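You operate a simulated robot arm through the tools that you are given. There is no shell and no other tool.

You are at the controls of a simulated robot arm. One attempt, no reset.

Task
Plug the toaster in and toast the rack's slice on setting 4.
Fine: white plug, socket three, switched on once it sits; the toast goes back in the rack.

Only the result counts: the job must be done as asked and must still hold three seconds after the hand-in. Knocking over, shifting, dropping, spilling or breaking anything else fails it.

Robot
A 6-joint arm with a two-finger parallel gripper, fixed in place. Base frame: the origin is on the floor under the middle of its stand, x ahead of it, y to its left, z up. Readings come in m, rad, newtons and seconds.
With the tool pointing down near the work surface it reaches from about 0.36 to 0.82 m from the base axis. Its first joint turns from -2.897 to 2.897 rad. Payload 3.91 kg.
The TCP is the grasp point between the finger pads, 0.03 m short of the fingertips. In the tool frame z runs along the fingers and y along their closing line. Largest opening 0.11 m; finger width 0.02, thickness 0.01; the body of the gripper, 0.048 by 0.112 m, starts 0.055 m behind the TCP.
Orientation is told as [roll, pitch, yaw] about the base's x, y, z axes, in that order, counted from this pose: with the fingers straight down and closing along the base's y, the tool's x points along the base's -x, its y along +y and its z along -z.

Tools
- The arm moves only by the tool step_arm. Its argument "steps" is a list of rows, each an object (a shift or turn left out is 0, a gripper value left out holds the last) with "fingers": the gripper command, from -1 (shut) to 1 (fully open), values between in proportion; "delta_pos": the shift along the tool's x, y, z in m, a list of three; "rotation": the turn, a rotation vector about the tool's x, y, z in rad, a list of three. In form: [{"fingers": fingers, "delta_pos": [x, y, z], "rotation": [rx, ry, rz]}, ...]. A call has 1 to 20 rows; each row shifts and turns the commanded pose from where the row before left it, along the tool's axes as they then stand. Each row takes 0.2 s and may step no farther than 0.05 m and 0.15 rad from the row before; otherwise, or with a gripper value out of range, the whole call is refused. A pose out of reach is approached as far as the arm can. The call stops where the force on the tool passes 40 N (or 10 N more than at its start, if that is more) or the arm is blocked; 0.2 s more then pass. Each finger travels about 0.045 m/s and halts on what it meets, pressing with about 39 N; the grip force reading is that of the motor and also rises with nothing between the fingers. The clock runs only during rows and for 0.2 s after the last one: add rows that do not move to give the fingers time. It gives the time, the measured TCP pose, the force on the tool (base axes), the opening and the grip force at its end, in the units of the frame above (readings bear some noise), with the torque about the TCP (base axes, N m) and any sound that the robot's microphone picked up.
- Cameras (640 x 400 px; columns grow to the right, rows downward): "scene" is fixed at [0.05, -0.6511, 1.6745]; the picture's right is [0.87, -0.50, 0.00], its down [-0.20, -0.35, -0.91] and it looks along [0.45, 0.79, -0.41] (base axes); focal length 315 px, centre (320, 200). "wrist" rides on the gripper at [0.077, 0.007, -0.114] in the tool frame; the picture's right is [-0.09, 1.00, 0.00], its down [-0.80, -0.07, -0.59] and it looks along [-0.59, -0.05, 0.80] (tool axes); focal length 270 px, centre (320, 200). There is no depth. A picture from a camera that has moved, and an enlarged one, comes with that camera's place and axes in the base frame and with its lens.
- get_image(camera): a new picture of that camera. The clock stands still meanwhile.
- move_column(by): slides the trunk up (or, below 0, down) by that many m; the arm rides with it, the base frame stays. It gives what a move gives, with no picture.
- zoom(camera, box): a new picture of the part [left, top, right, bottom] of that camera's present view, enlarged. The clock stands still meanwhile.
- finish_job(): hands the job in; it is judged then, once.

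Places have to be worked out from the pictures, the camera data and where the tool is seen. Open the gripper and draw the arm clear of the work before you hand the job in, unless the task says otherwise.

The tools are called after "Emit:" by a JSON object that holds its "fn" and its "kwargs". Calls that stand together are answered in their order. step_arm: Moves the arm, as the interface text tells. Its arguments: {"type":"object","properties":{"steps":{"type":"array"}},"required":["steps"]} The other tools are called the same way: move_column (by) moves the trunk up or down; get_image (camera) takes a picture; zoom (camera, box) takes an enlarged picture of a part of a camera's view; finish_job () hands the job in.

At the start:

```text
time: 0.0
ee_pos: [0.348, 0.1779, 1.3816]
tcp_rot: [0.001, 0.0, 0.0]
ft_force: [0.8, -0.5, 0.1]
ft_torque: [0.04, 0.04, 0.02]
opening: 0.1098
gripper_force: 0.0
trunk travel left (down, up): [-0.575, 0.035]
```

scene: 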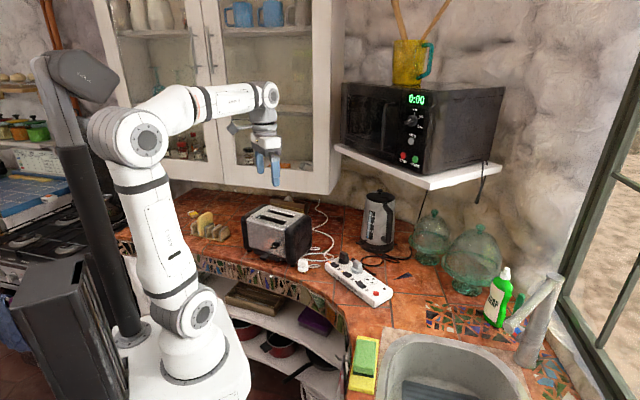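
wrist: 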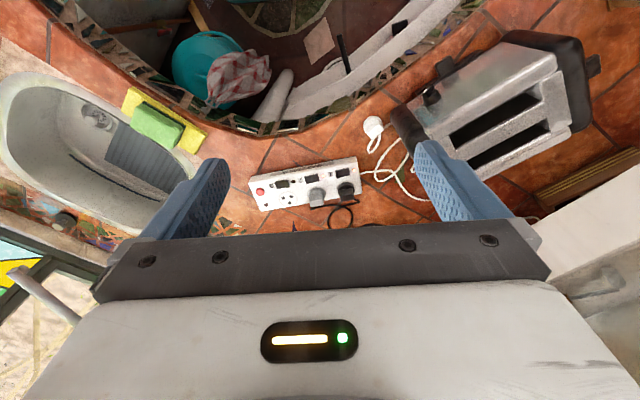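

I start by examining the scene: toaster, power strip, plug, and the rack with the slice. I zoom into each of these before moving.

Emit:
{"fn": "zoom", "kwargs": {"camera": "scene", "box": [230, 190, 350, 275]}}

Emit:
{"fn": "zoom", "kwargs": {"camera": "scene", "box": [310, 240, 410, 310]}}

Emit:
{"fn": "zoom", "kwargs": {"camera": "scene", "box": [170, 195, 260, 255]}}

Emit:
{"fn": "zoom", "kwargs": {"camera": "wrist", "box": [230, 100, 430, 225]}}

Emit:
{"fn": "zoom", "kwargs": {"camera": "wrist", "box": [340, 20, 640, 210]}}

```text
4.71 times, centred on (290, 232) of scene
camera zoom: at [0.05, -0.6511, 1.6745], right [0.87, -0.5, 0.0], down [-0.2, -0.35, -0.91], along [0.45, 0.79, -0.41], focal length 1483 px, centre (461, 47)
```

zoom: 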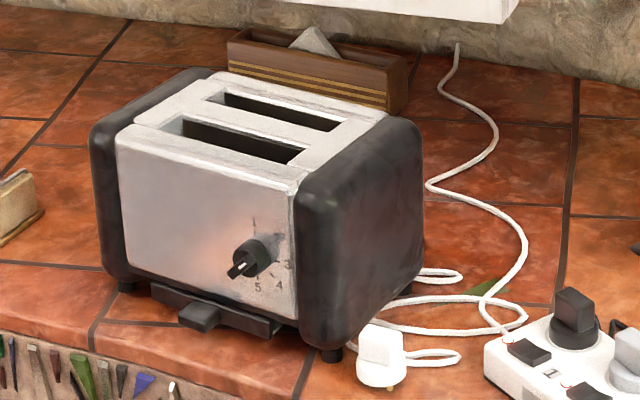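

```text
5.71 times, centred on (360, 275) of scene
camera zoom: at [0.05, -0.6511, 1.6745], right [0.87, -0.5, 0.0], down [-0.2, -0.35, -0.91], along [0.45, 0.79, -0.41], focal length 1800 px, centre (91, -229)
```

zoom: 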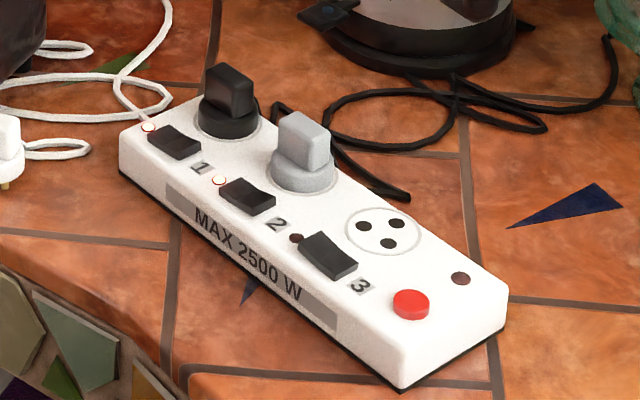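

```text
6.67 times, centred on (215, 225) of scene
camera zoom: at [0.05, -0.6511, 1.6745], right [0.87, -0.5, 0.0], down [-0.2, -0.35, -0.91], along [0.45, 0.79, -0.41], focal length 2101 px, centre (1020, 33)
```

zoom: 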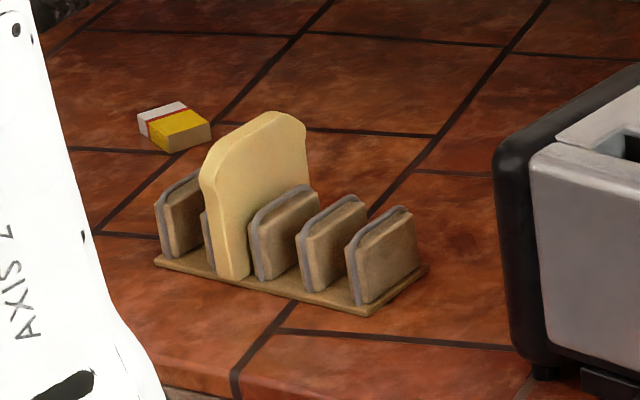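

```text
3.20 times, centred on (330, 162) of wrist
camera zoom: at [0.2712, 0.1846, 1.4965], right [0.09, 1.0, 0.0], down [0.8, -0.07, 0.59], along [0.59, -0.05, -0.8], focal length 865 px, centre (288, 320)
```

zoom: 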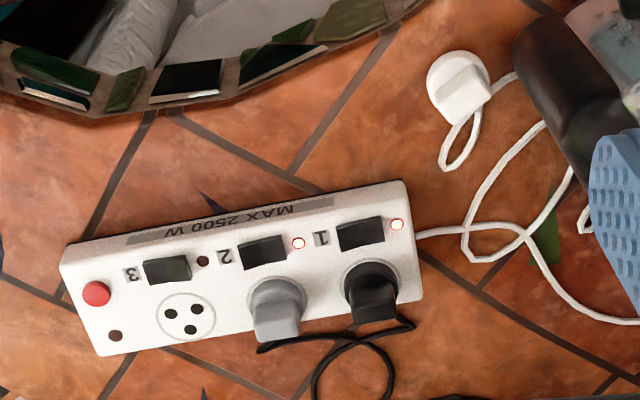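

```text
2.11 times, centred on (490, 115) of wrist
camera zoom: at [0.2712, 0.1846, 1.4965], right [0.09, 1.0, 0.0], down [0.8, -0.07, 0.59], along [0.59, -0.05, -0.8], focal length 569 px, centre (-38, 379)
```

zoom: 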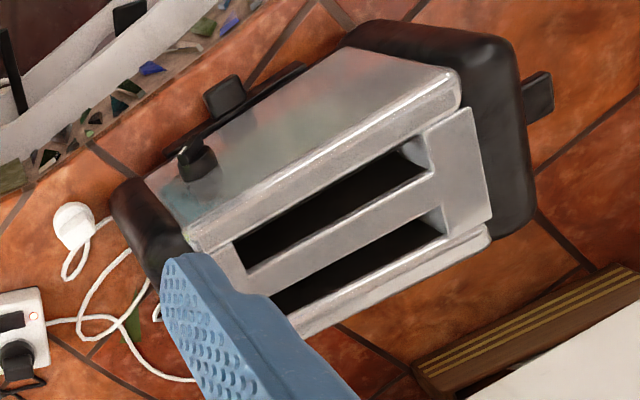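

The strip is at z≈0.935 with socket 3 near (0.673, 0.065), the plug near (0.505, 0.283), the toaster knob near (0.425, 0.371, 1.0) and the rack near (0.22, 0.775). I zoom in further on the dial, the kettle and the socket for details.

Emit:
{"fn": "zoom", "kwargs": {"camera": "scene", "box": [264, 228, 304, 254]}}

Emit:
{"fn": "zoom", "kwargs": {"camera": "scene", "box": [350, 180, 420, 255]}}

Emit:
{"fn": "zoom", "kwargs": {"camera": "scene", "box": [285, 250, 325, 280]}}

Emit:
{"fn": "zoom", "kwargs": {"camera": "scene", "box": [380, 80, 450, 190]}}

Emit:
{"fn": "zoom", "kwargs": {"camera": "scene", "box": [355, 260, 400, 300]}}

```text
15.38 times, centred on (284, 241) of scene
camera zoom: at [0.05, -0.6511, 1.6745], right [0.87, -0.5, 0.0], down [-0.2, -0.35, -0.91], along [0.45, 0.79, -0.41], focal length 4848 px, centre (874, -431)
```

zoom: 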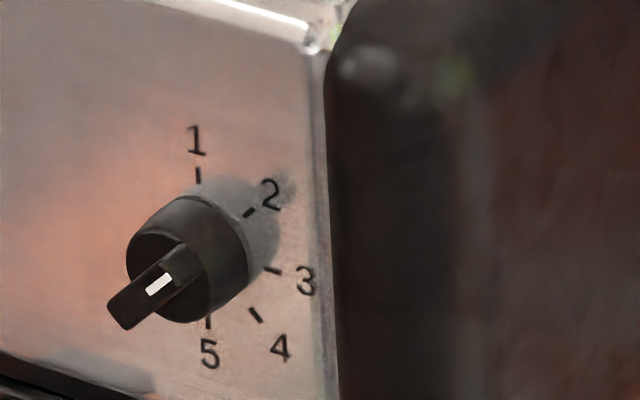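

```text
5.33 times, centred on (385, 218) of scene
camera zoom: at [0.05, -0.6511, 1.6745], right [0.87, -0.5, 0.0], down [-0.2, -0.35, -0.91], along [0.45, 0.79, -0.41], focal length 1680 px, centre (-27, 107)
```

zoom: 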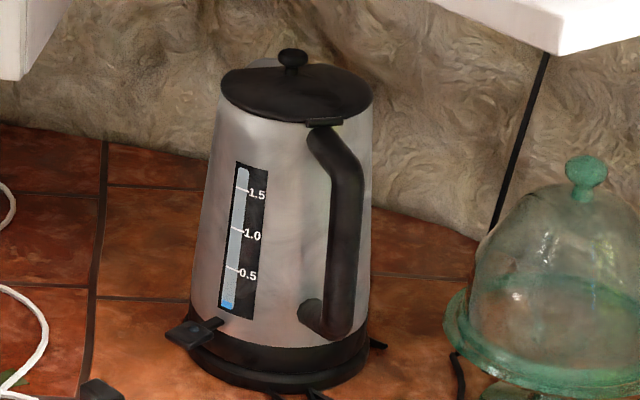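

```text
13.33 times, centred on (305, 265) of scene
camera zoom: at [0.05, -0.6511, 1.6745], right [0.87, -0.5, 0.0], down [-0.2, -0.35, -0.91], along [0.45, 0.79, -0.41], focal length 4201 px, centre (520, -667)
```

zoom: 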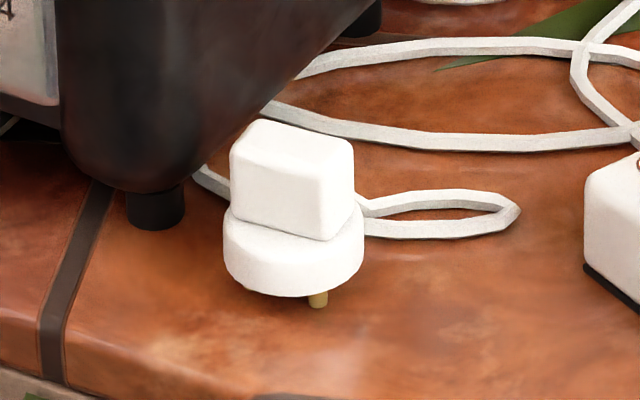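

```text
3.64 times, centred on (415, 135) of scene
camera zoom: at [0.05, -0.6511, 1.6745], right [0.87, -0.5, 0.0], down [-0.2, -0.35, -0.91], along [0.45, 0.79, -0.41], focal length 1146 px, centre (-26, 436)
```

zoom: 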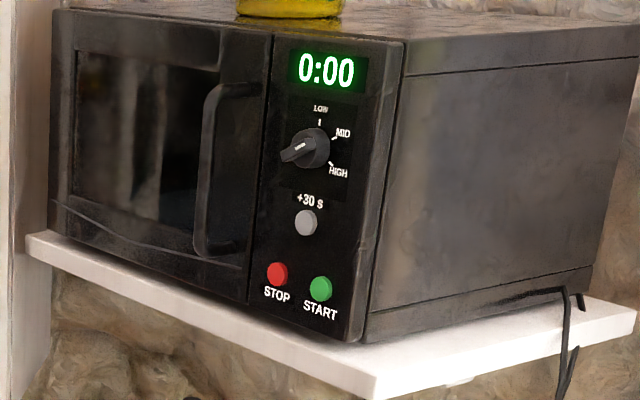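

```text
10.00 times, centred on (378, 280) of scene
camera zoom: at [0.05, -0.6511, 1.6745], right [0.87, -0.5, 0.0], down [-0.2, -0.35, -0.91], along [0.45, 0.79, -0.41], focal length 3151 px, centre (-255, -600)
```

zoom: 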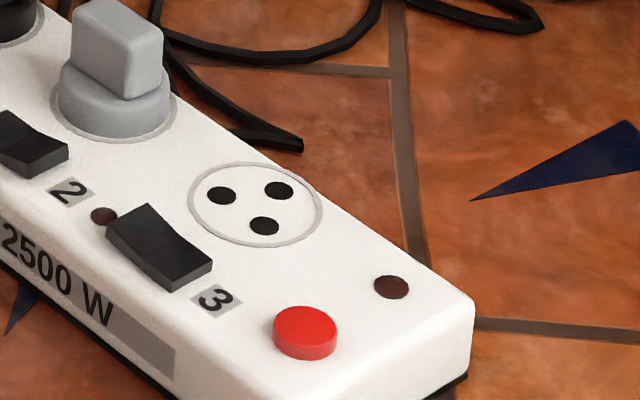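

The plug stands upright on its three pins, and the dial has marks 1–5 with its pointer at the lower left, before 1 or past 5. I lower the hand to about z=1.15 near y=0.25 to see the plug, strip and toaster up close with the wrist camera.

Emit:
{"fn": "step_arm", "kwargs": {"steps": [{"fingers": 1, "delta_pos": [0, 0.014, 0.045]}, {"delta_pos": [0, 0.014, 0.045]}, {"delta_pos": [0, 0.014, 0.045]}, {"delta_pos": [0, 0.014, 0.045]}, {"delta_pos": [0, 0.014, 0.045]}]}}

Emit:
{"fn": "get_image", "kwargs": {"camera": "wrist"}}

Emit:
{"fn": "get_image", "kwargs": {"camera": "scene"}}

```text
time: 1.2
ee_pos: [0.3512, 0.2497, 1.1565]
tcp_rot: [0.0, 0.0, 0.0]
ft_force: [0.0, -0.2, -0.8]
ft_torque: [0.01, 0.02, 0.0]
opening: 0.11
gripper_force: 0.0
trunk travel left (down, up): [-0.575, 0.035]
```

```text
taken
camera wrist: at [0.2742, 0.2561, 1.2705], right [0.09, 1.0, 0.0], down [0.8, -0.07, 0.59], along [0.59, -0.05, -0.8], focal length 270 px, centre (320, 200)
```

wrist: 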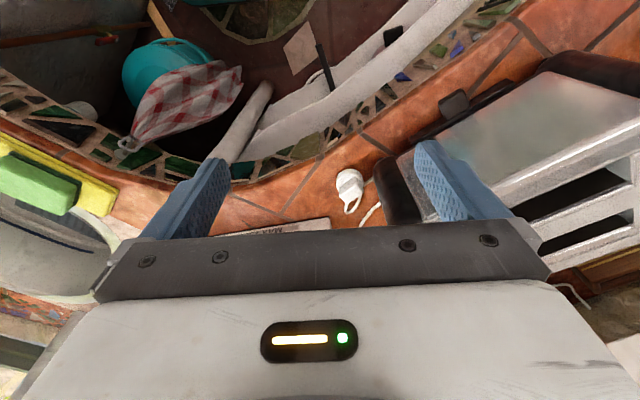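

```text
taken
```

scene: 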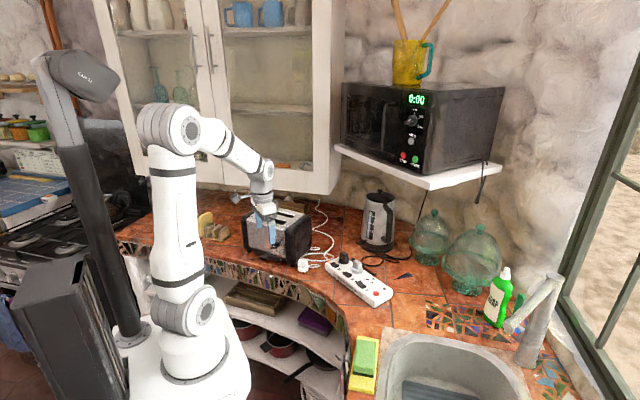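

The hand is at z≈1.157 with a clear view; the plug is just behind the fingertip level in the view. I zoom in to see plug details and the toaster.

Emit:
{"fn": "zoom", "kwargs": {"camera": "wrist", "box": [320, 160, 384, 200]}}

Emit:
{"fn": "zoom", "kwargs": {"camera": "wrist", "box": [380, 40, 640, 240]}}

```text
10.00 times, centred on (352, 180) of wrist
camera zoom: at [0.2742, 0.2561, 1.2705], right [0.09, 1.0, 0.0], down [0.8, -0.07, 0.59], along [0.59, -0.05, -0.8], focal length 2703 px, centre (0, 400)
```

zoom: 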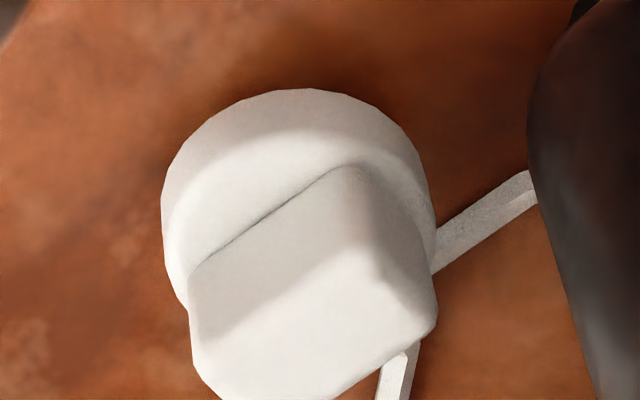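

```text
2.00 times, centred on (510, 140) of wrist
camera zoom: at [0.2742, 0.2561, 1.2705], right [0.09, 1.0, 0.0], down [0.8, -0.07, 0.59], along [0.59, -0.05, -0.8], focal length 541 px, centre (-60, 320)
```

zoom: 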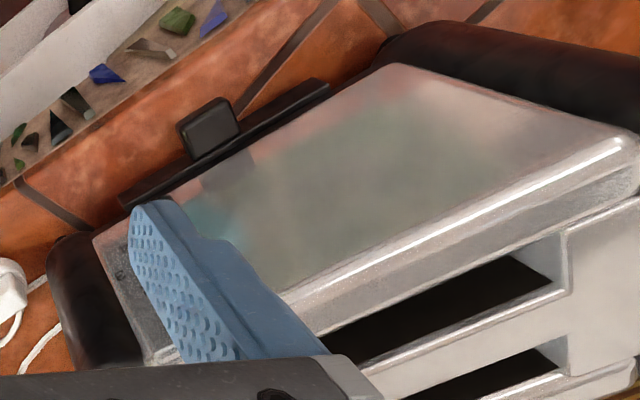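

The plug block's long axis lies at about 125° in the base frame and the toaster's end is only ~35 mm from it, so I'll need to grip across the block's thin side. I turn the hand to yaw ≈126° and move over to view the plug from the strip's side.

Emit:
{"fn": "step_arm", "kwargs": {"steps": [{"rotation": [0, 0, -0.1466]}, {"rotation": [0, 0, -0.1466]}, {"rotation": [0, 0, -0.1466]}, {"rotation": [0, 0, -0.1466]}, {"rotation": [0, 0, -0.1466]}, {"rotation": [0, 0, -0.1466]}, {"rotation": [0, 0, -0.1466]}, {"rotation": [0, 0, -0.1466]}, {"rotation": [0, 0, -0.1466]}, {"rotation": [0, 0, -0.1466]}, {"rotation": [0, 0, -0.1466]}, {"rotation": [0, 0, -0.1466]}, {"rotation": [0, 0, -0.1466]}, {"rotation": [0, 0, -0.1466]}, {"rotation": [0, 0, -0.1466]}, {"delta_pos": [0.0364, -0.0277, 0.0114]}, {"delta_pos": [0.0364, -0.0277, 0.0114]}, {"delta_pos": [0.0364, -0.0277, 0.0114]}, {"delta_pos": [0.0364, -0.0277, 0.0114]}, {"delta_pos": [0.0364, -0.0277, 0.0114]}]}}

Emit:
{"fn": "get_image", "kwargs": {"camera": "wrist"}}

Emit:
{"fn": "get_image", "kwargs": {"camera": "scene"}}

```text
time: 5.4
ee_pos: [0.5712, 0.1782, 1.0972]
tcp_rot: [0.003, -0.001, 2.2]
ft_force: [0.2, -1.1, 0.1]
ft_torque: [-0.01, 0.0, 0.02]
opening: 0.1102
gripper_force: 0.2
trunk travel left (down, up): [-0.575, 0.035]
```

```text
taken
camera wrist: at [0.6108, 0.1136, 1.2125], right [-0.86, -0.52, 0.0], down [-0.41, 0.69, 0.6], along [-0.31, 0.51, -0.8], focal length 270 px, centre (320, 200)
```

wrist: 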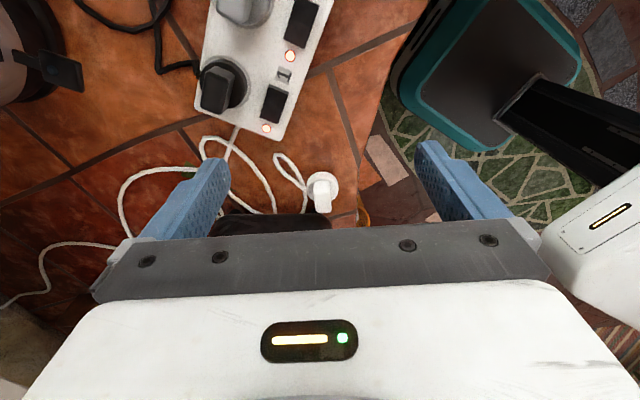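

```text
taken
```

scene: 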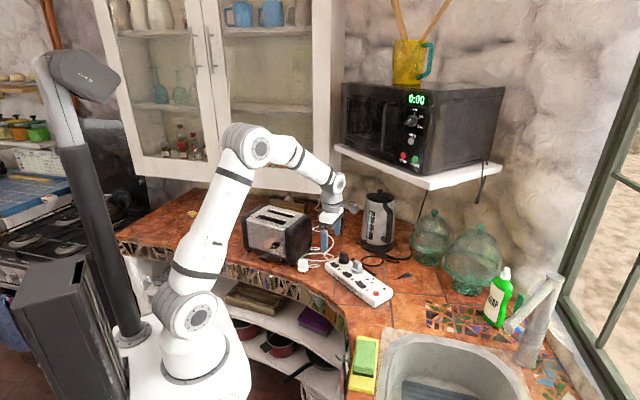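

The rotated view shows the plug at the image centre with its cord looping off to one side. I zoom in on it and the strip.

Emit:
{"fn": "zoom", "kwargs": {"camera": "wrist", "box": [260, 145, 360, 220]}}

Emit:
{"fn": "zoom", "kwargs": {"camera": "wrist", "box": [180, 0, 340, 140]}}

```text
5.33 times, centred on (310, 182) of wrist
camera zoom: at [0.6108, 0.1136, 1.2125], right [-0.86, -0.52, 0.0], down [-0.41, 0.69, 0.6], along [-0.31, 0.51, -0.8], focal length 1442 px, centre (373, 293)
```

zoom: 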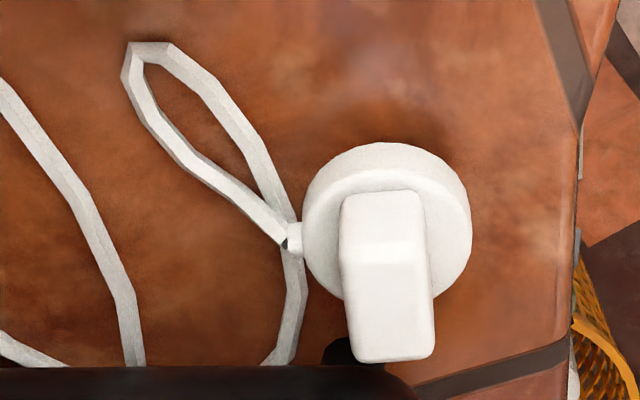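

```text
2.86 times, centred on (260, 70) of wrist
camera zoom: at [0.6108, 0.1136, 1.2125], right [-0.86, -0.52, 0.0], down [-0.41, 0.69, 0.6], along [-0.31, 0.51, -0.8], focal length 772 px, centre (491, 571)
```

zoom: 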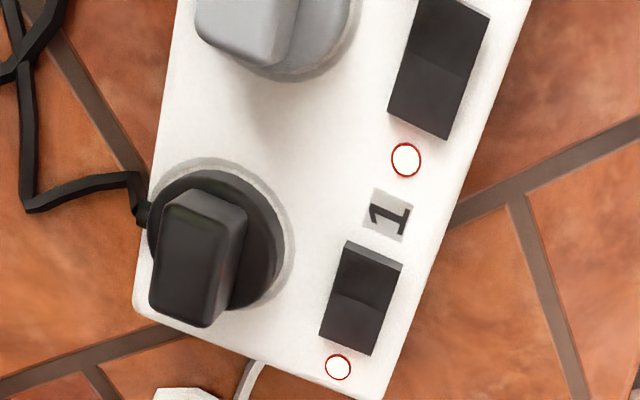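

The cord leaves the flange on its +36° side, and the block (about 28×20 mm, top at z≈0.944) is aligned with the tool's x axis within ~2°. I move above the plug at z≈1.03 with the fingers half open and check alignment and clearance to the toaster.

Emit:
{"fn": "step_arm", "kwargs": {"steps": [{"fingers": -0.05, "delta_pos": [-0.0311, -0.0019, 0.0168]}, {"delta_pos": [-0.0311, -0.0019, 0.0168]}, {"delta_pos": [-0.0311, -0.0019, 0.0168]}, {"delta_pos": [-0.0311, -0.0019, 0.0168]}, {}, {}]}}

Emit:
{"fn": "get_image", "kwargs": {"camera": "wrist"}}

Emit:
{"fn": "zoom", "kwargs": {"camera": "scene", "box": [240, 160, 380, 290]}}

Emit:
{"fn": "zoom", "kwargs": {"camera": "wrist", "box": [260, 145, 380, 235]}}

```text
time: 6.8
ee_pos: [0.5013, 0.2887, 1.0327]
tcp_rot: [0.0, 0.001, 2.199]
ft_force: [-0.9, -0.1, -0.7]
ft_torque: [0.01, -0.02, -0.03]
opening: 0.0523
gripper_force: 0.1
trunk travel left (down, up): [-0.575, 0.035]
```

```text
taken
camera wrist: at [0.5404, 0.2228, 1.1465], right [-0.86, -0.51, 0.0], down [-0.41, 0.69, 0.59], along [-0.31, 0.51, -0.8], focal length 270 px, centre (320, 200)
```

wrist: 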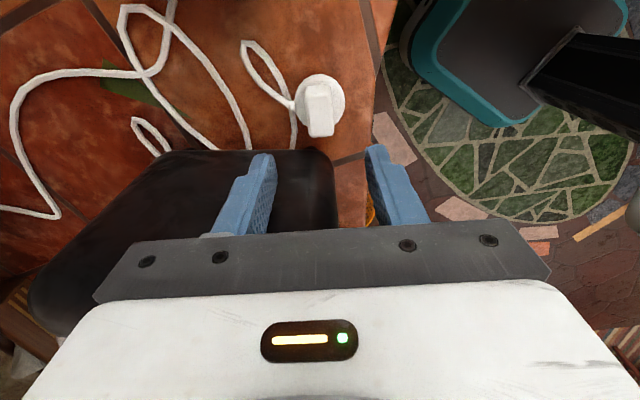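

```text
3.08 times, centred on (310, 225) of scene
camera zoom: at [0.05, -0.6511, 1.6745], right [0.87, -0.5, 0.0], down [-0.2, -0.35, -0.91], along [0.45, 0.79, -0.41], focal length 970 px, centre (351, 123)
```

zoom: 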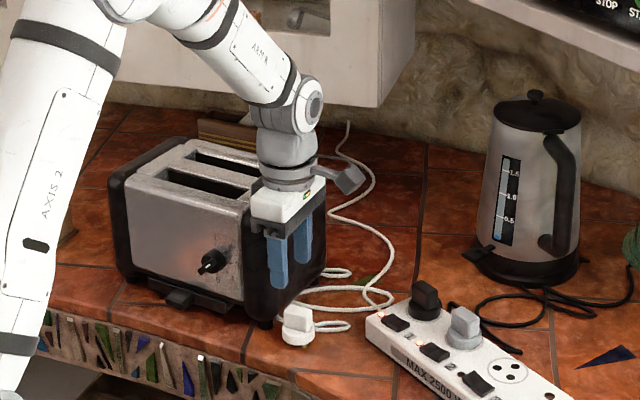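

```text
4.44 times, centred on (320, 190) of wrist
camera zoom: at [0.5404, 0.2228, 1.1465], right [-0.86, -0.51, 0.0], down [-0.41, 0.69, 0.59], along [-0.31, 0.51, -0.8], focal length 1201 px, centre (320, 244)
```

zoom: 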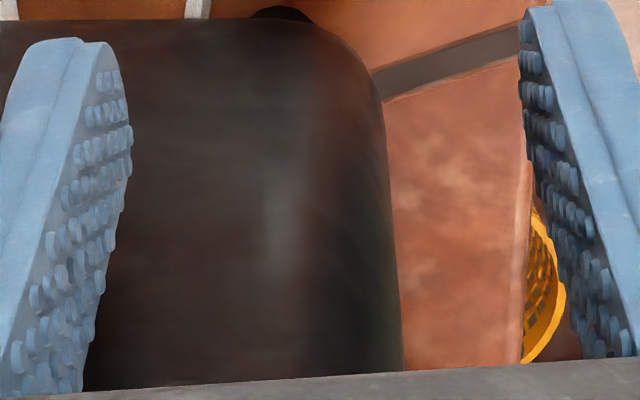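

The hand is right above the plug. I zoom in on the plug in this view to refine its position before descending.

Emit:
{"fn": "zoom", "kwargs": {"camera": "wrist", "box": [290, 65, 354, 145]}}

Emit:
{"fn": "zoom", "kwargs": {"camera": "scene", "box": [280, 210, 350, 280]}}

```text
5.00 times, centred on (322, 105) of wrist
camera zoom: at [0.5404, 0.2228, 1.1465], right [-0.86, -0.51, 0.0], down [-0.41, 0.69, 0.59], along [-0.31, 0.51, -0.8], focal length 1351 px, centre (310, 675)
```

zoom: 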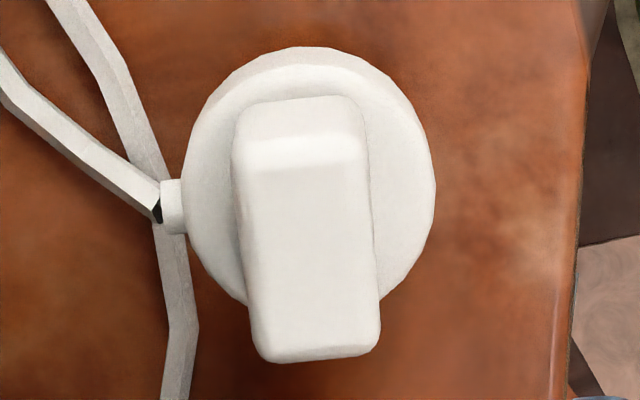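

```text
5.71 times, centred on (315, 245) of scene
camera zoom: at [0.05, -0.6511, 1.6745], right [0.87, -0.5, 0.0], down [-0.2, -0.35, -0.91], along [0.45, 0.79, -0.41], focal length 1800 px, centre (349, -57)
```

zoom: 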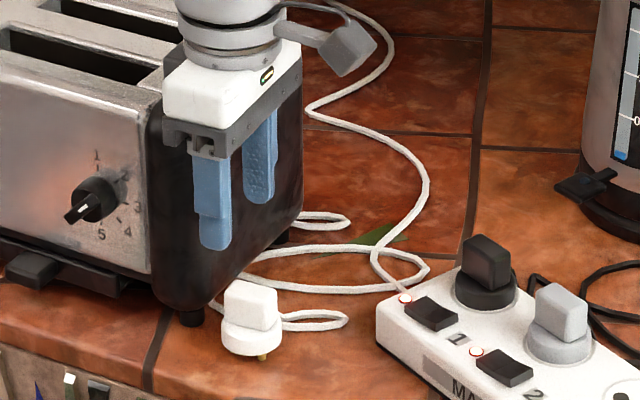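

The plug block is aligned within 1° and its centre is about 7 mm further from the toaster than the TCP and 1 mm to tool +y. I shift the hand (with a 3 mm extra offset away from the toaster) and descend to z≈0.968, then look again.

Emit:
{"fn": "step_arm", "kwargs": {"steps": [{"delta_pos": [0.0098, 0.001, 0]}, {"delta_pos": [0, 0, 0.025]}, {"delta_pos": [0, 0, 0.025]}, {"delta_pos": [0, 0, 0.015]}, {}]}}

Emit:
{"fn": "get_image", "kwargs": {"camera": "wrist"}}

Emit:
{"fn": "zoom", "kwargs": {"camera": "scene", "box": [270, 210, 340, 280]}}

```text
time: 7.4
ee_pos: [0.506, 0.2784, 1.0187]
tcp_rot: [-0.007, 0.0, 2.202]
ft_force: [-5.1, -2.4, 11.0]
ft_torque: [0.43, 0.06, 0.22]
opening: 0.0522
gripper_force: 0.0
trunk travel left (down, up): [-0.575, 0.035]
stopped in row 2: the force on the tool passed its limit at 57 N (the readings are from after the stop); the commanded pose is now the measured one
```

```text
taken
camera wrist: at [0.5451, 0.2124, 1.1333], right [-0.86, -0.52, -0.01], down [-0.42, 0.69, 0.6], along [-0.3, 0.51, -0.8], focal length 270 px, centre (320, 200)
```

wrist: 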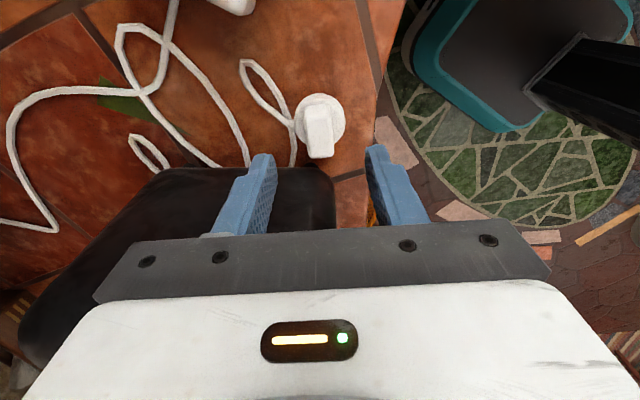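

```text
5.71 times, centred on (305, 245) of scene
camera zoom: at [0.05, -0.6511, 1.6745], right [0.87, -0.5, 0.0], down [-0.2, -0.35, -0.91], along [0.45, 0.79, -0.41], focal length 1800 px, centre (406, -57)
```

zoom: 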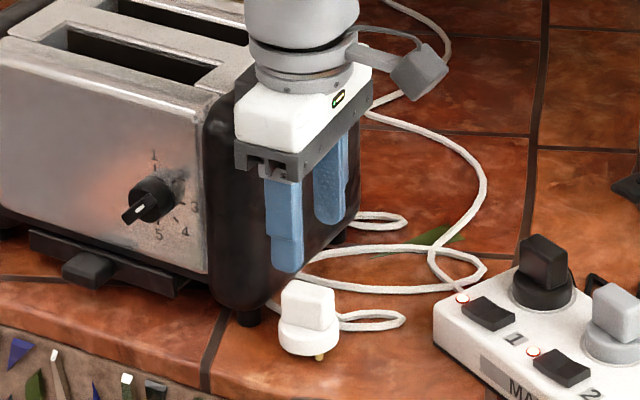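

The hand touched something at z≈1.019 — the body likely met the toaster's end cap top. I back straight up and check what touches and whether the toaster moved.

Emit:
{"fn": "step_arm", "kwargs": {"steps": [{"delta_pos": [0, 0, -0.02]}, {"delta_pos": [0, 0, -0.02]}]}}

Emit:
{"fn": "zoom", "kwargs": {"camera": "scene", "box": [230, 190, 350, 275]}}

Emit:
{"fn": "zoom", "kwargs": {"camera": "wrist", "box": [0, 60, 400, 310]}}

```text
time: 8.0
ee_pos: [0.506, 0.2806, 1.0566]
tcp_rot: [-0.004, -0.001, 2.201]
ft_force: [-0.4, 0.1, 0.9]
ft_torque: [0.0, 0.0, 0.02]
opening: 0.0524
gripper_force: 0.0
trunk travel left (down, up): [-0.575, 0.035]
```

```text
4.71 times, centred on (290, 232) of scene
camera zoom: at [0.05, -0.6511, 1.6745], right [0.87, -0.5, 0.0], down [-0.2, -0.35, -0.91], along [0.45, 0.79, -0.41], focal length 1483 px, centre (461, 47)
```

zoom: 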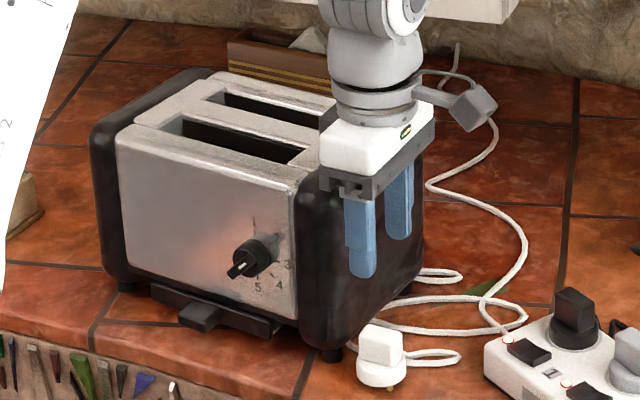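

```text
1.60 times, centred on (200, 185) of wrist
camera zoom: at [0.5461, 0.213, 1.171], right [-0.86, -0.52, 0.0], down [-0.42, 0.69, 0.6], along [-0.3, 0.51, -0.8], focal length 432 px, centre (512, 224)
```

zoom: 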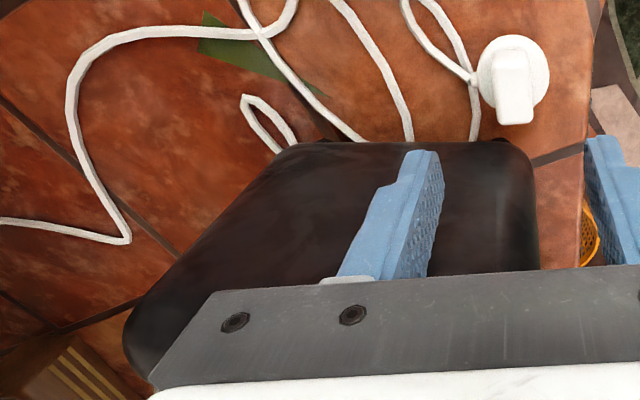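

The toaster looks unmoved. The torque suggests contact about 40 mm toward the toaster from the TCP at the body's level, so I zoom in on the gripper to see what sticks out on that side.

Emit:
{"fn": "zoom", "kwargs": {"camera": "scene", "box": [280, 180, 340, 250]}}

```text
5.71 times, centred on (310, 215) of scene
camera zoom: at [0.05, -0.6511, 1.6745], right [0.87, -0.5, 0.0], down [-0.2, -0.35, -0.91], along [0.45, 0.79, -0.41], focal length 1800 px, centre (377, 114)
```

zoom: 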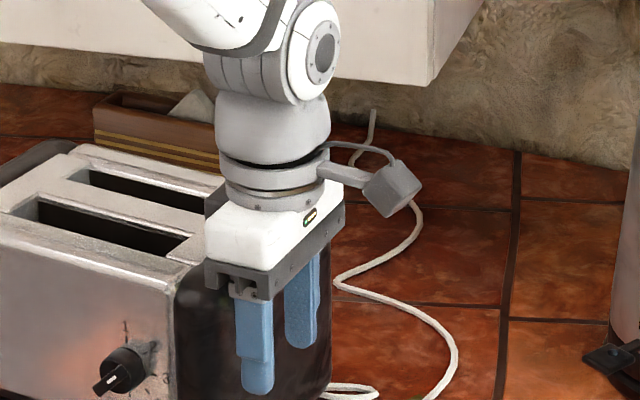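

No protrusion visible, but clearance is evidently tighter than I judged. I'll back off from the toaster by 30 mm, tilt the hand 0.3 rad so its body leans away from the toaster, and come in along the tilted axis to z≈0.97.

Emit:
{"fn": "step_arm", "kwargs": {"steps": [{"delta_pos": [0.03, 0, 0]}, {"rotation": [0, -0.15, 0]}, {"rotation": [0, -0.15, 0]}, {"delta_pos": [0, 0, 0.03]}, {"delta_pos": [0, 0, 0.03]}, {"delta_pos": [0, 0, 0.03]}, {}]}}

Emit:
{"fn": "get_image", "kwargs": {"camera": "wrist"}}

Emit:
{"fn": "zoom", "kwargs": {"camera": "scene", "box": [270, 210, 340, 280]}}

```text
time: 9.6
ee_pos: [0.5071, 0.2771, 0.9704]
tcp_rot: [-0.005, -0.299, 2.202]
ft_force: [0.3, 0.0, 0.2]
ft_torque: [-0.01, 0.01, 0.0]
opening: 0.0522
gripper_force: 0.0
trunk travel left (down, up): [-0.575, 0.035]
```

```text
taken
camera wrist: at [0.5654, 0.1861, 1.0569], right [-0.85, -0.52, 0.02], down [-0.29, 0.52, 0.81], along [-0.43, 0.68, -0.59], focal length 270 px, centre (320, 200)
```

wrist: 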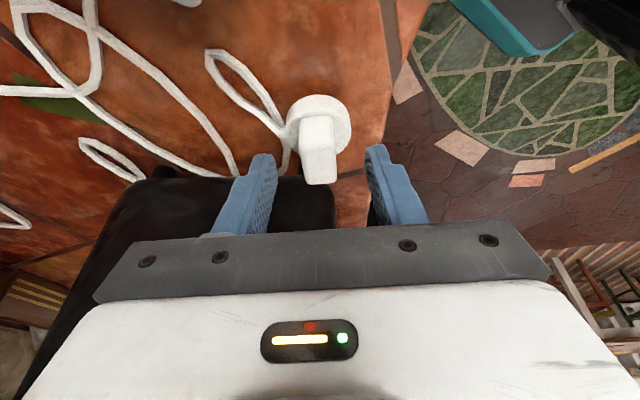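

```text
5.71 times, centred on (305, 245) of scene
camera zoom: at [0.05, -0.6511, 1.6745], right [0.87, -0.5, 0.0], down [-0.2, -0.35, -0.91], along [0.45, 0.79, -0.41], focal length 1800 px, centre (406, -57)
```

zoom: 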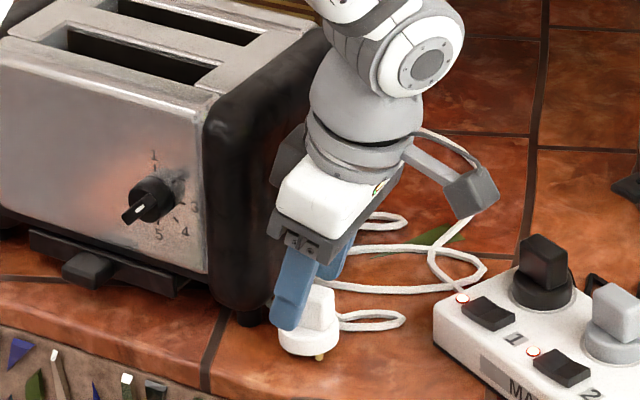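

The tilted hand is clear of the toaster (a grey box on the back of the gripper is what touched earlier). I zoom to check centring of the plug between the fingertips.

Emit:
{"fn": "zoom", "kwargs": {"camera": "wrist", "box": [230, 80, 410, 220]}}

Emit:
{"fn": "zoom", "kwargs": {"camera": "scene", "box": [290, 245, 325, 275]}}

```text
2.86 times, centred on (320, 150) of wrist
camera zoom: at [0.5654, 0.1861, 1.0569], right [-0.85, -0.52, 0.02], down [-0.29, 0.52, 0.81], along [-0.43, 0.68, -0.59], focal length 772 px, centre (320, 343)
```

zoom: 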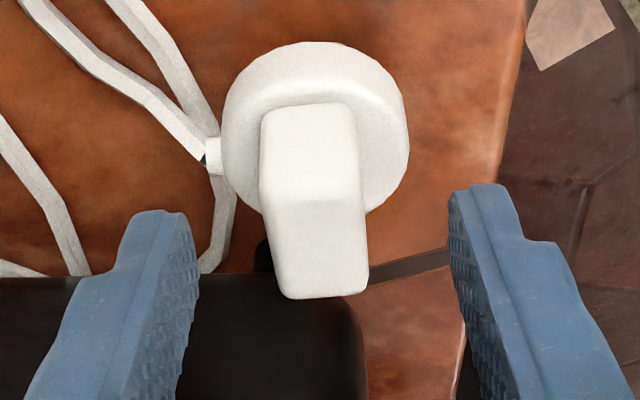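

```text
13.33 times, centred on (308, 260) of scene
camera zoom: at [0.05, -0.6511, 1.6745], right [0.87, -0.5, 0.0], down [-0.2, -0.35, -0.91], along [0.45, 0.79, -0.41], focal length 4201 px, centre (487, -600)
```

zoom: 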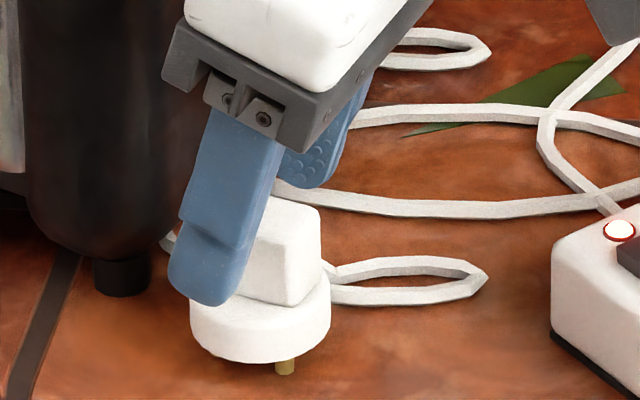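

The plug block top is at z≈0.949, centred between the fingers and aligned. I descend the last ~15 mm so the tips sit just above the flange, then close.

Emit:
{"fn": "step_arm", "kwargs": {"steps": [{"delta_pos": [0.0057, 0, 0.0136]}, {}, {"fingers": -1}, {}, {}, {}]}}

Emit:
{"fn": "zoom", "kwargs": {"camera": "wrist", "box": [230, 80, 410, 220]}}

Emit:
{"fn": "zoom", "kwargs": {"camera": "scene", "box": [290, 245, 325, 275]}}

```text
time: 11.0
ee_pos: [0.5077, 0.2758, 0.9557]
tcp_rot: [-0.007, -0.301, 2.201]
ft_force: [2.5, 1.4, 6.1]
ft_torque: [0.1, -0.09, 0.0]
opening: 0.0193
gripper_force: 38.9
trunk travel left (down, up): [-0.575, 0.035]
```

```text
2.86 times, centred on (320, 150) of wrist
camera zoom: at [0.5663, 0.1842, 1.043], right [-0.85, -0.52, 0.02], down [-0.29, 0.52, 0.81], along [-0.43, 0.68, -0.59], focal length 772 px, centre (320, 343)
```

zoom: 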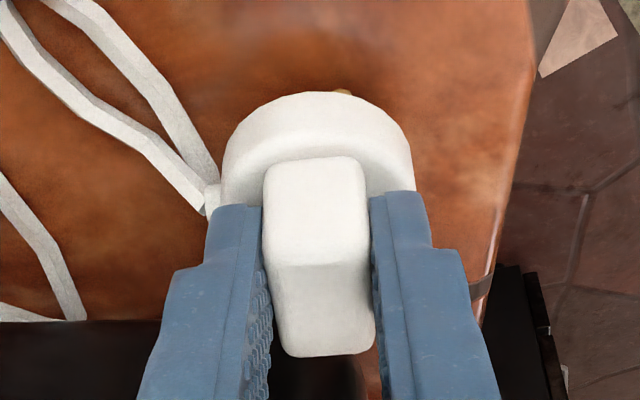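

```text
13.33 times, centred on (308, 260) of scene
camera zoom: at [0.05, -0.6511, 1.6745], right [0.87, -0.5, 0.0], down [-0.2, -0.35, -0.91], along [0.45, 0.79, -0.41], focal length 4201 px, centre (487, -600)
```

zoom: 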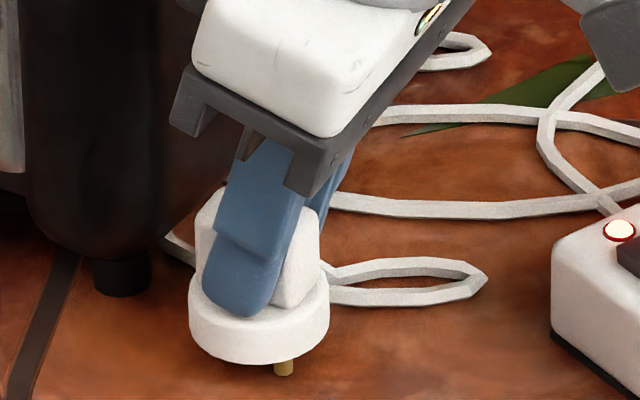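

The grip holds at 19 mm opening. I lift straight up 20 mm, then up and away from the toaster, and check the plug in the hand.

Emit:
{"fn": "step_arm", "kwargs": {"steps": [{"delta_pos": [-0.003, 0, -0.0096]}, {"delta_pos": [-0.003, 0, -0.0096]}, {"delta_pos": [0.0198, 0, -0.0375]}, {"delta_pos": [0.0198, 0, -0.0375]}, {"delta_pos": [0.0198, 0, -0.0375]}, {}]}}

Emit:
{"fn": "get_image", "kwargs": {"camera": "wrist"}}

Emit:
{"fn": "zoom", "kwargs": {"camera": "scene", "box": [270, 190, 400, 290]}}

```text
time: 12.4
ee_pos: [0.5631, 0.2039, 1.0681]
tcp_rot: [-0.004, -0.301, 2.203]
ft_force: [-0.1, 0.7, -1.3]
ft_torque: [-0.02, -0.02, -0.01]
opening: 0.0195
gripper_force: 38.5
trunk travel left (down, up): [-0.575, 0.035]
```

```text
taken
camera wrist: at [0.6207, 0.1128, 1.1547], right [-0.85, -0.52, 0.02], down [-0.29, 0.52, 0.81], along [-0.43, 0.68, -0.59], focal length 270 px, centre (320, 200)
```

wrist: 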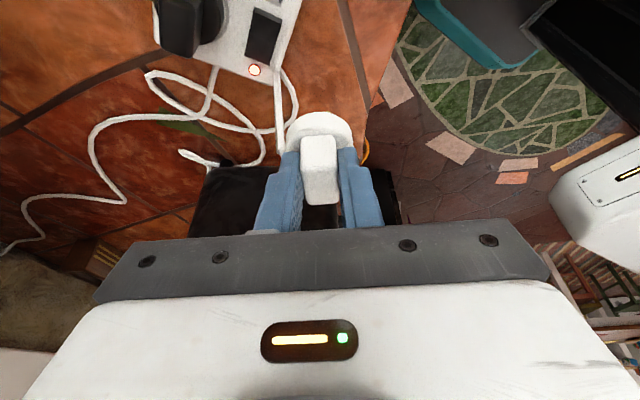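

```text
4.00 times, centred on (335, 240) of scene
camera zoom: at [0.05, -0.6511, 1.6745], right [0.87, -0.5, 0.0], down [-0.2, -0.35, -0.91], along [0.45, 0.79, -0.41], focal length 1260 px, centre (260, 40)
```

zoom: 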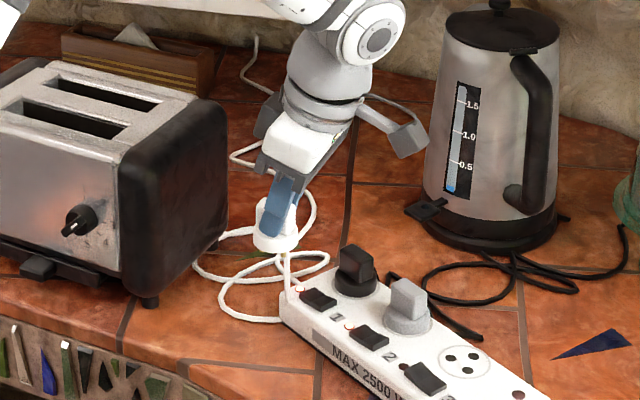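

The plug is up and held. I rotate the hand −0.497 rad about the vertical to align the plug with the strip, and move to a spot above the strip to view socket 3 precisely.

Emit:
{"fn": "step_arm", "kwargs": {"steps": [{"rotation": [0.0367, 0, 0.1187]}, {"rotation": [0.0367, 0, 0.1187]}, {"rotation": [0.0367, 0, 0.1187]}, {"rotation": [0.0367, 0, 0.1187]}, {"delta_pos": [0.0227, -0.029, -0.0182]}, {"delta_pos": [0.0227, -0.029, -0.0182]}, {"delta_pos": [0.0227, -0.029, -0.0182]}, {}]}}

Emit:
{"fn": "get_image", "kwargs": {"camera": "wrist"}}

Emit:
{"fn": "zoom", "kwargs": {"camera": "scene", "box": [290, 190, 420, 310]}}

```text
time: 14.2
ee_pos: [0.6599, 0.1326, 1.099]
tcp_rot: [-0.004, -0.302, 1.705]
ft_force: [0.4, -0.2, -0.8]
ft_torque: [0.0, -0.03, 0.03]
opening: 0.0195
gripper_force: 38.8
trunk travel left (down, up): [-0.575, 0.035]
```

```text
taken
camera wrist: at [0.6662, 0.0248, 1.1854], right [-1.0, -0.05, 0.02], down [-0.01, 0.59, 0.81], along [-0.05, 0.8, -0.59], focal length 270 px, centre (320, 200)
```

wrist: 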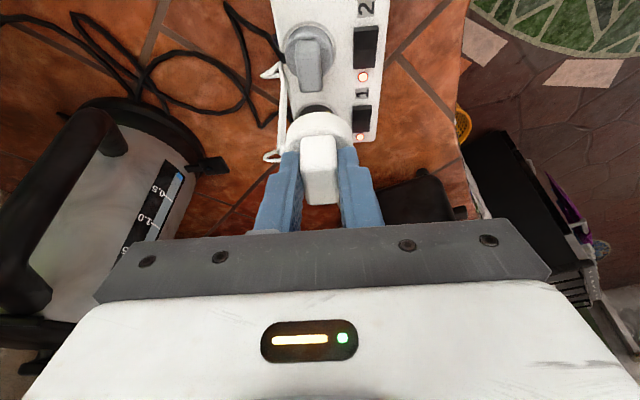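

```text
3.33 times, centred on (355, 250) of scene
camera zoom: at [0.05, -0.6511, 1.6745], right [0.87, -0.5, 0.0], down [-0.2, -0.35, -0.91], along [0.45, 0.79, -0.41], focal length 1050 px, centre (203, 33)
```

zoom: 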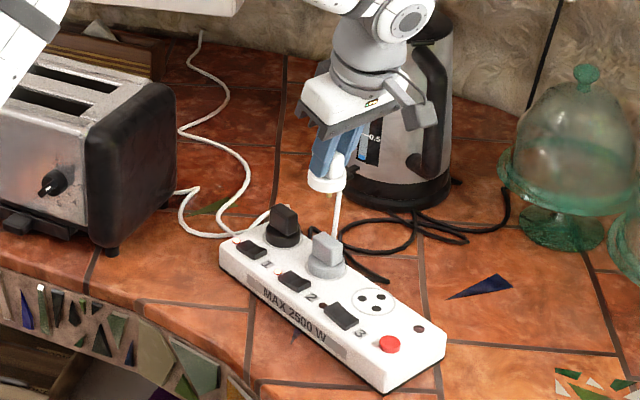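

Socket 3 is just out of view, beneath the camera. I shift the hand 80 mm toward −y so the socket comes into the upper part of the picture.

Emit:
{"fn": "step_arm", "kwargs": {"steps": [{"delta_pos": [0.0379, 0.0053, -0.0117]}, {"delta_pos": [0.0379, 0.0053, -0.0117]}, {}]}}

Emit:
{"fn": "get_image", "kwargs": {"camera": "wrist"}}

Emit:
{"fn": "zoom", "kwargs": {"camera": "wrist", "box": [240, 0, 420, 130]}}

```text
time: 15.0
ee_pos: [0.6604, 0.0528, 1.0987]
tcp_rot: [-0.004, -0.302, 1.708]
ft_force: [0.1, 0.4, -1.5]
ft_torque: [0.0, 0.01, 0.0]
opening: 0.0193
gripper_force: 39.6
trunk travel left (down, up): [-0.575, 0.035]
```

```text
taken
camera wrist: at [0.667, -0.0554, 1.1853], right [-1.0, -0.05, 0.02], down [-0.01, 0.59, 0.81], along [-0.05, 0.81, -0.59], focal length 270 px, centre (320, 200)
```

wrist: 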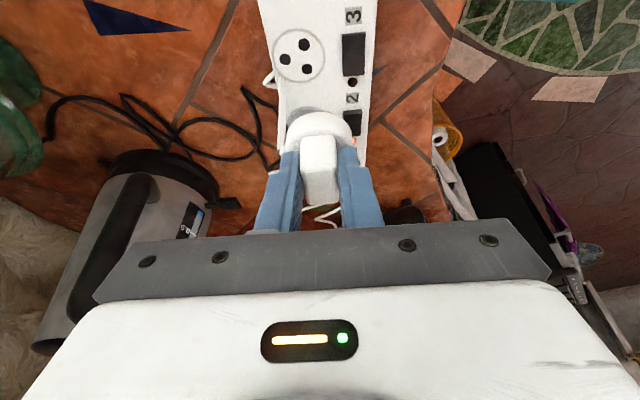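

```text
3.08 times, centred on (330, 65) of wrist
camera zoom: at [0.667, -0.0554, 1.1853], right [-1.0, -0.05, 0.02], down [-0.01, 0.59, 0.81], along [-0.05, 0.81, -0.59], focal length 832 px, centre (289, 615)
```

zoom: 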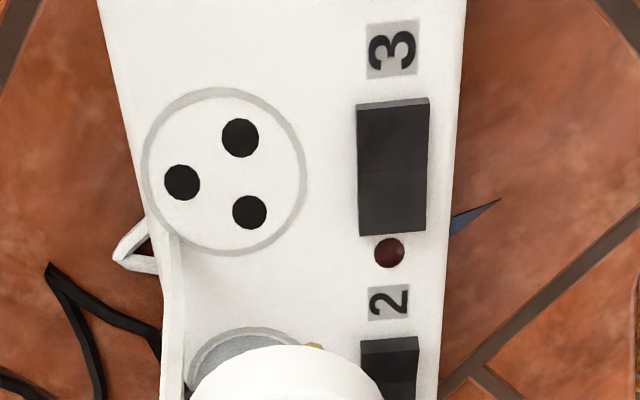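

Socket 3's holes are clear: its apex hole points exactly along −tool y, so the plug's yaw is right, and the socket centre is 5 mm (+d) and −16 mm (tool y) from the plug axis. I move over it and down to TCP z≈1.02, pins just above the strip.

Emit:
{"fn": "step_arm", "kwargs": {"steps": [{"delta_pos": [0.00925, -0.00795, 0.03835]}, {"delta_pos": [0.00925, -0.00795, 0.03835]}, {}]}}

Emit:
{"fn": "get_image", "kwargs": {"camera": "wrist"}}

Emit:
{"fn": "zoom", "kwargs": {"camera": "wrist", "box": [250, 50, 410, 180]}}

Emit:
{"fn": "zoom", "kwargs": {"camera": "scene", "box": [345, 240, 405, 300]}}

```text
time: 15.8
ee_pos: [0.6734, 0.0619, 1.0209]
tcp_rot: [-0.006, -0.302, 1.704]
ft_force: [0.2, -1.0, -0.9]
ft_torque: [0.02, -0.01, -0.03]
opening: 0.0195
gripper_force: 39.1
trunk travel left (down, up): [-0.575, 0.035]
```

```text
taken
camera wrist: at [0.6807, -0.0467, 1.1074], right [-1.0, -0.05, 0.02], down [-0.01, 0.59, 0.81], along [-0.05, 0.81, -0.59], focal length 270 px, centre (320, 200)
```

wrist: 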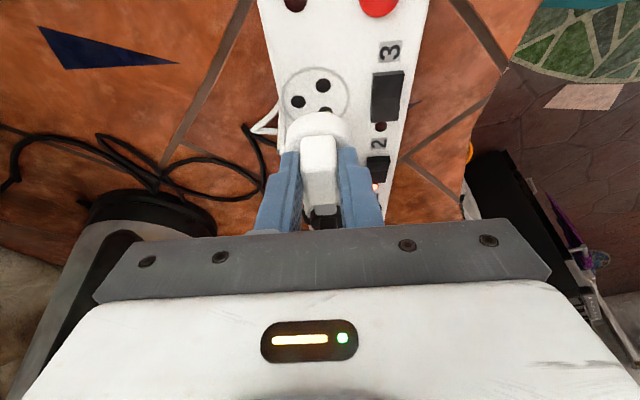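

```text
3.08 times, centred on (330, 115) of wrist
camera zoom: at [0.6807, -0.0467, 1.1074], right [-1.0, -0.05, 0.02], down [-0.01, 0.59, 0.81], along [-0.05, 0.81, -0.59], focal length 832 px, centre (289, 462)
```

zoom: 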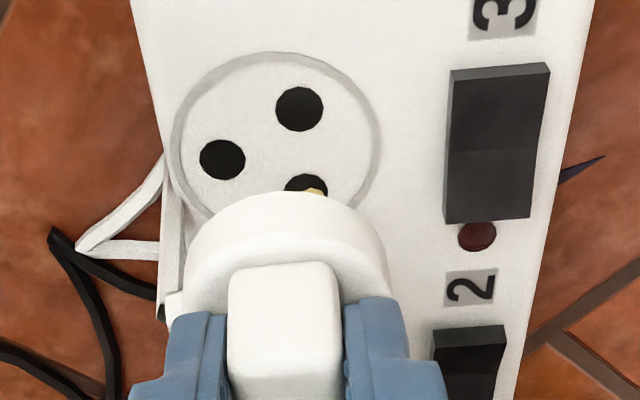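

```text
6.67 times, centred on (375, 270) of scene
camera zoom: at [0.05, -0.6511, 1.6745], right [0.87, -0.5, 0.0], down [-0.2, -0.35, -0.91], along [0.45, 0.79, -0.41], focal length 2101 px, centre (-47, -267)
```

zoom: 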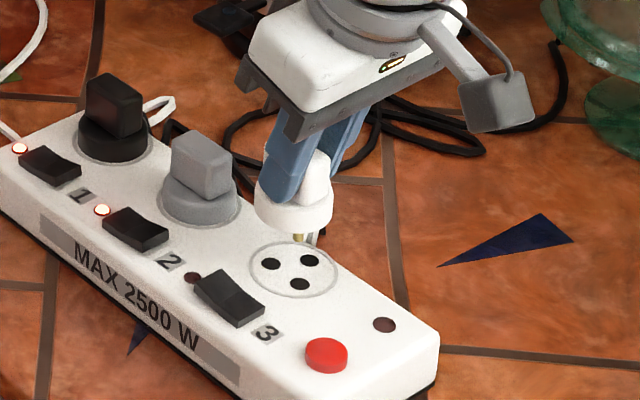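

The pins are about 25 mm above the strip with remaining misalignment of ~1.5 mm (−d) and ~2 mm (−tool y). I correct this and lower to just above the holes.

Emit:
{"fn": "step_arm", "kwargs": {"steps": [{"delta_pos": [0.0078, -0.0022, 0.02]}, {}, {}]}}

Emit:
{"fn": "zoom", "kwargs": {"camera": "wrist", "box": [250, 70, 410, 200]}}

Emit:
{"fn": "zoom", "kwargs": {"camera": "scene", "box": [360, 255, 400, 295]}}

```text
time: 16.6
ee_pos: [0.6757, 0.0595, 1.0001]
tcp_rot: [-0.003, -0.303, 1.705]
ft_force: [0.2, -0.4, -1.8]
ft_torque: [-0.01, -0.03, -0.01]
opening: 0.0194
gripper_force: 39.4
trunk travel left (down, up): [-0.575, 0.035]
```

```text
3.08 times, centred on (330, 135) of wrist
camera zoom: at [0.6827, -0.048, 1.0858], right [-1.0, -0.05, 0.02], down [-0.01, 0.59, 0.81], along [-0.05, 0.81, -0.59], focal length 832 px, centre (289, 400)
```

zoom: 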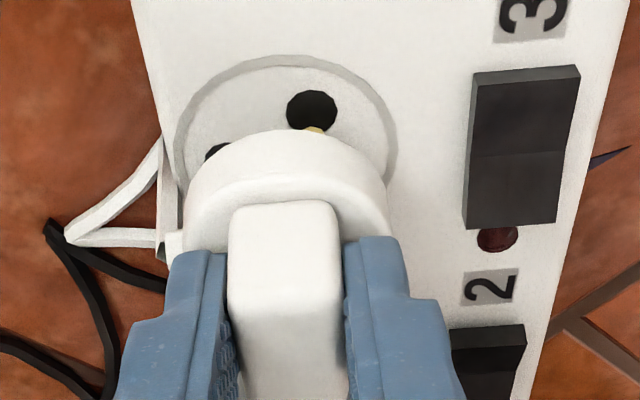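

```text
10.00 times, centred on (380, 275) of scene
camera zoom: at [0.05, -0.6511, 1.6745], right [0.87, -0.5, 0.0], down [-0.2, -0.35, -0.91], along [0.45, 0.79, -0.41], focal length 3151 px, centre (-280, -550)
```

zoom: 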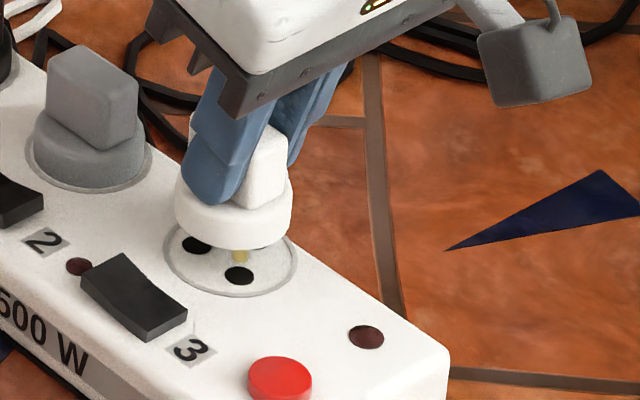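

Pin and hole look nearly lined up. I take a tighter zoom in both cameras to confirm before pushing in.

Emit:
{"fn": "zoom", "kwargs": {"camera": "scene", "box": [372, 270, 392, 286]}}

Emit:
{"fn": "zoom", "kwargs": {"camera": "wrist", "box": [290, 88, 350, 128]}}

```text
16.00 times, centred on (382, 278) of scene
camera zoom: at [0.05, -0.6511, 1.6745], right [0.87, -0.5, 0.0], down [-0.2, -0.35, -0.91], along [0.45, 0.79, -0.41], focal length 5041 px, centre (-672, -1048)
```

zoom: 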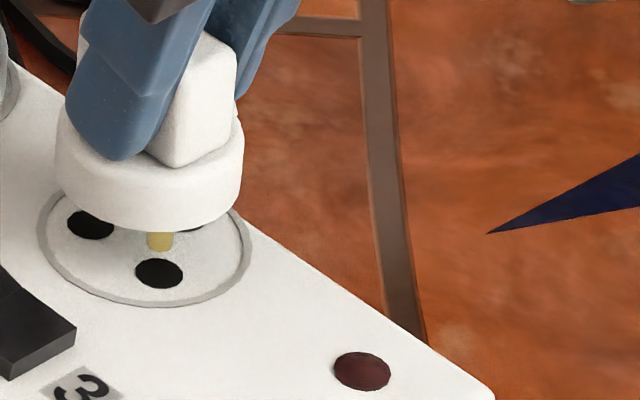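

```text
10.00 times, centred on (320, 108) of wrist
camera zoom: at [0.6827, -0.048, 1.0858], right [-1.0, -0.05, 0.02], down [-0.01, 0.59, 0.81], along [-0.05, 0.81, -0.59], focal length 2703 px, centre (320, 1120)
```

zoom: 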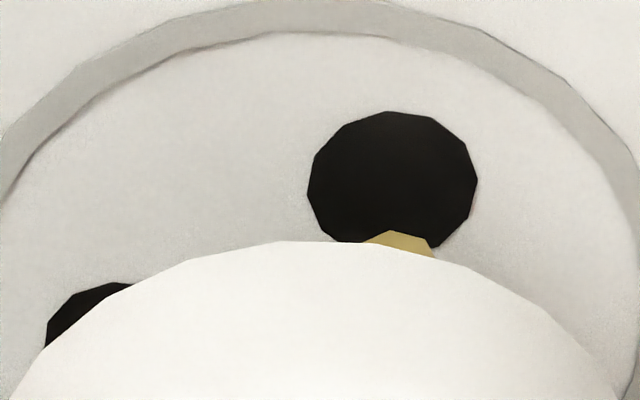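

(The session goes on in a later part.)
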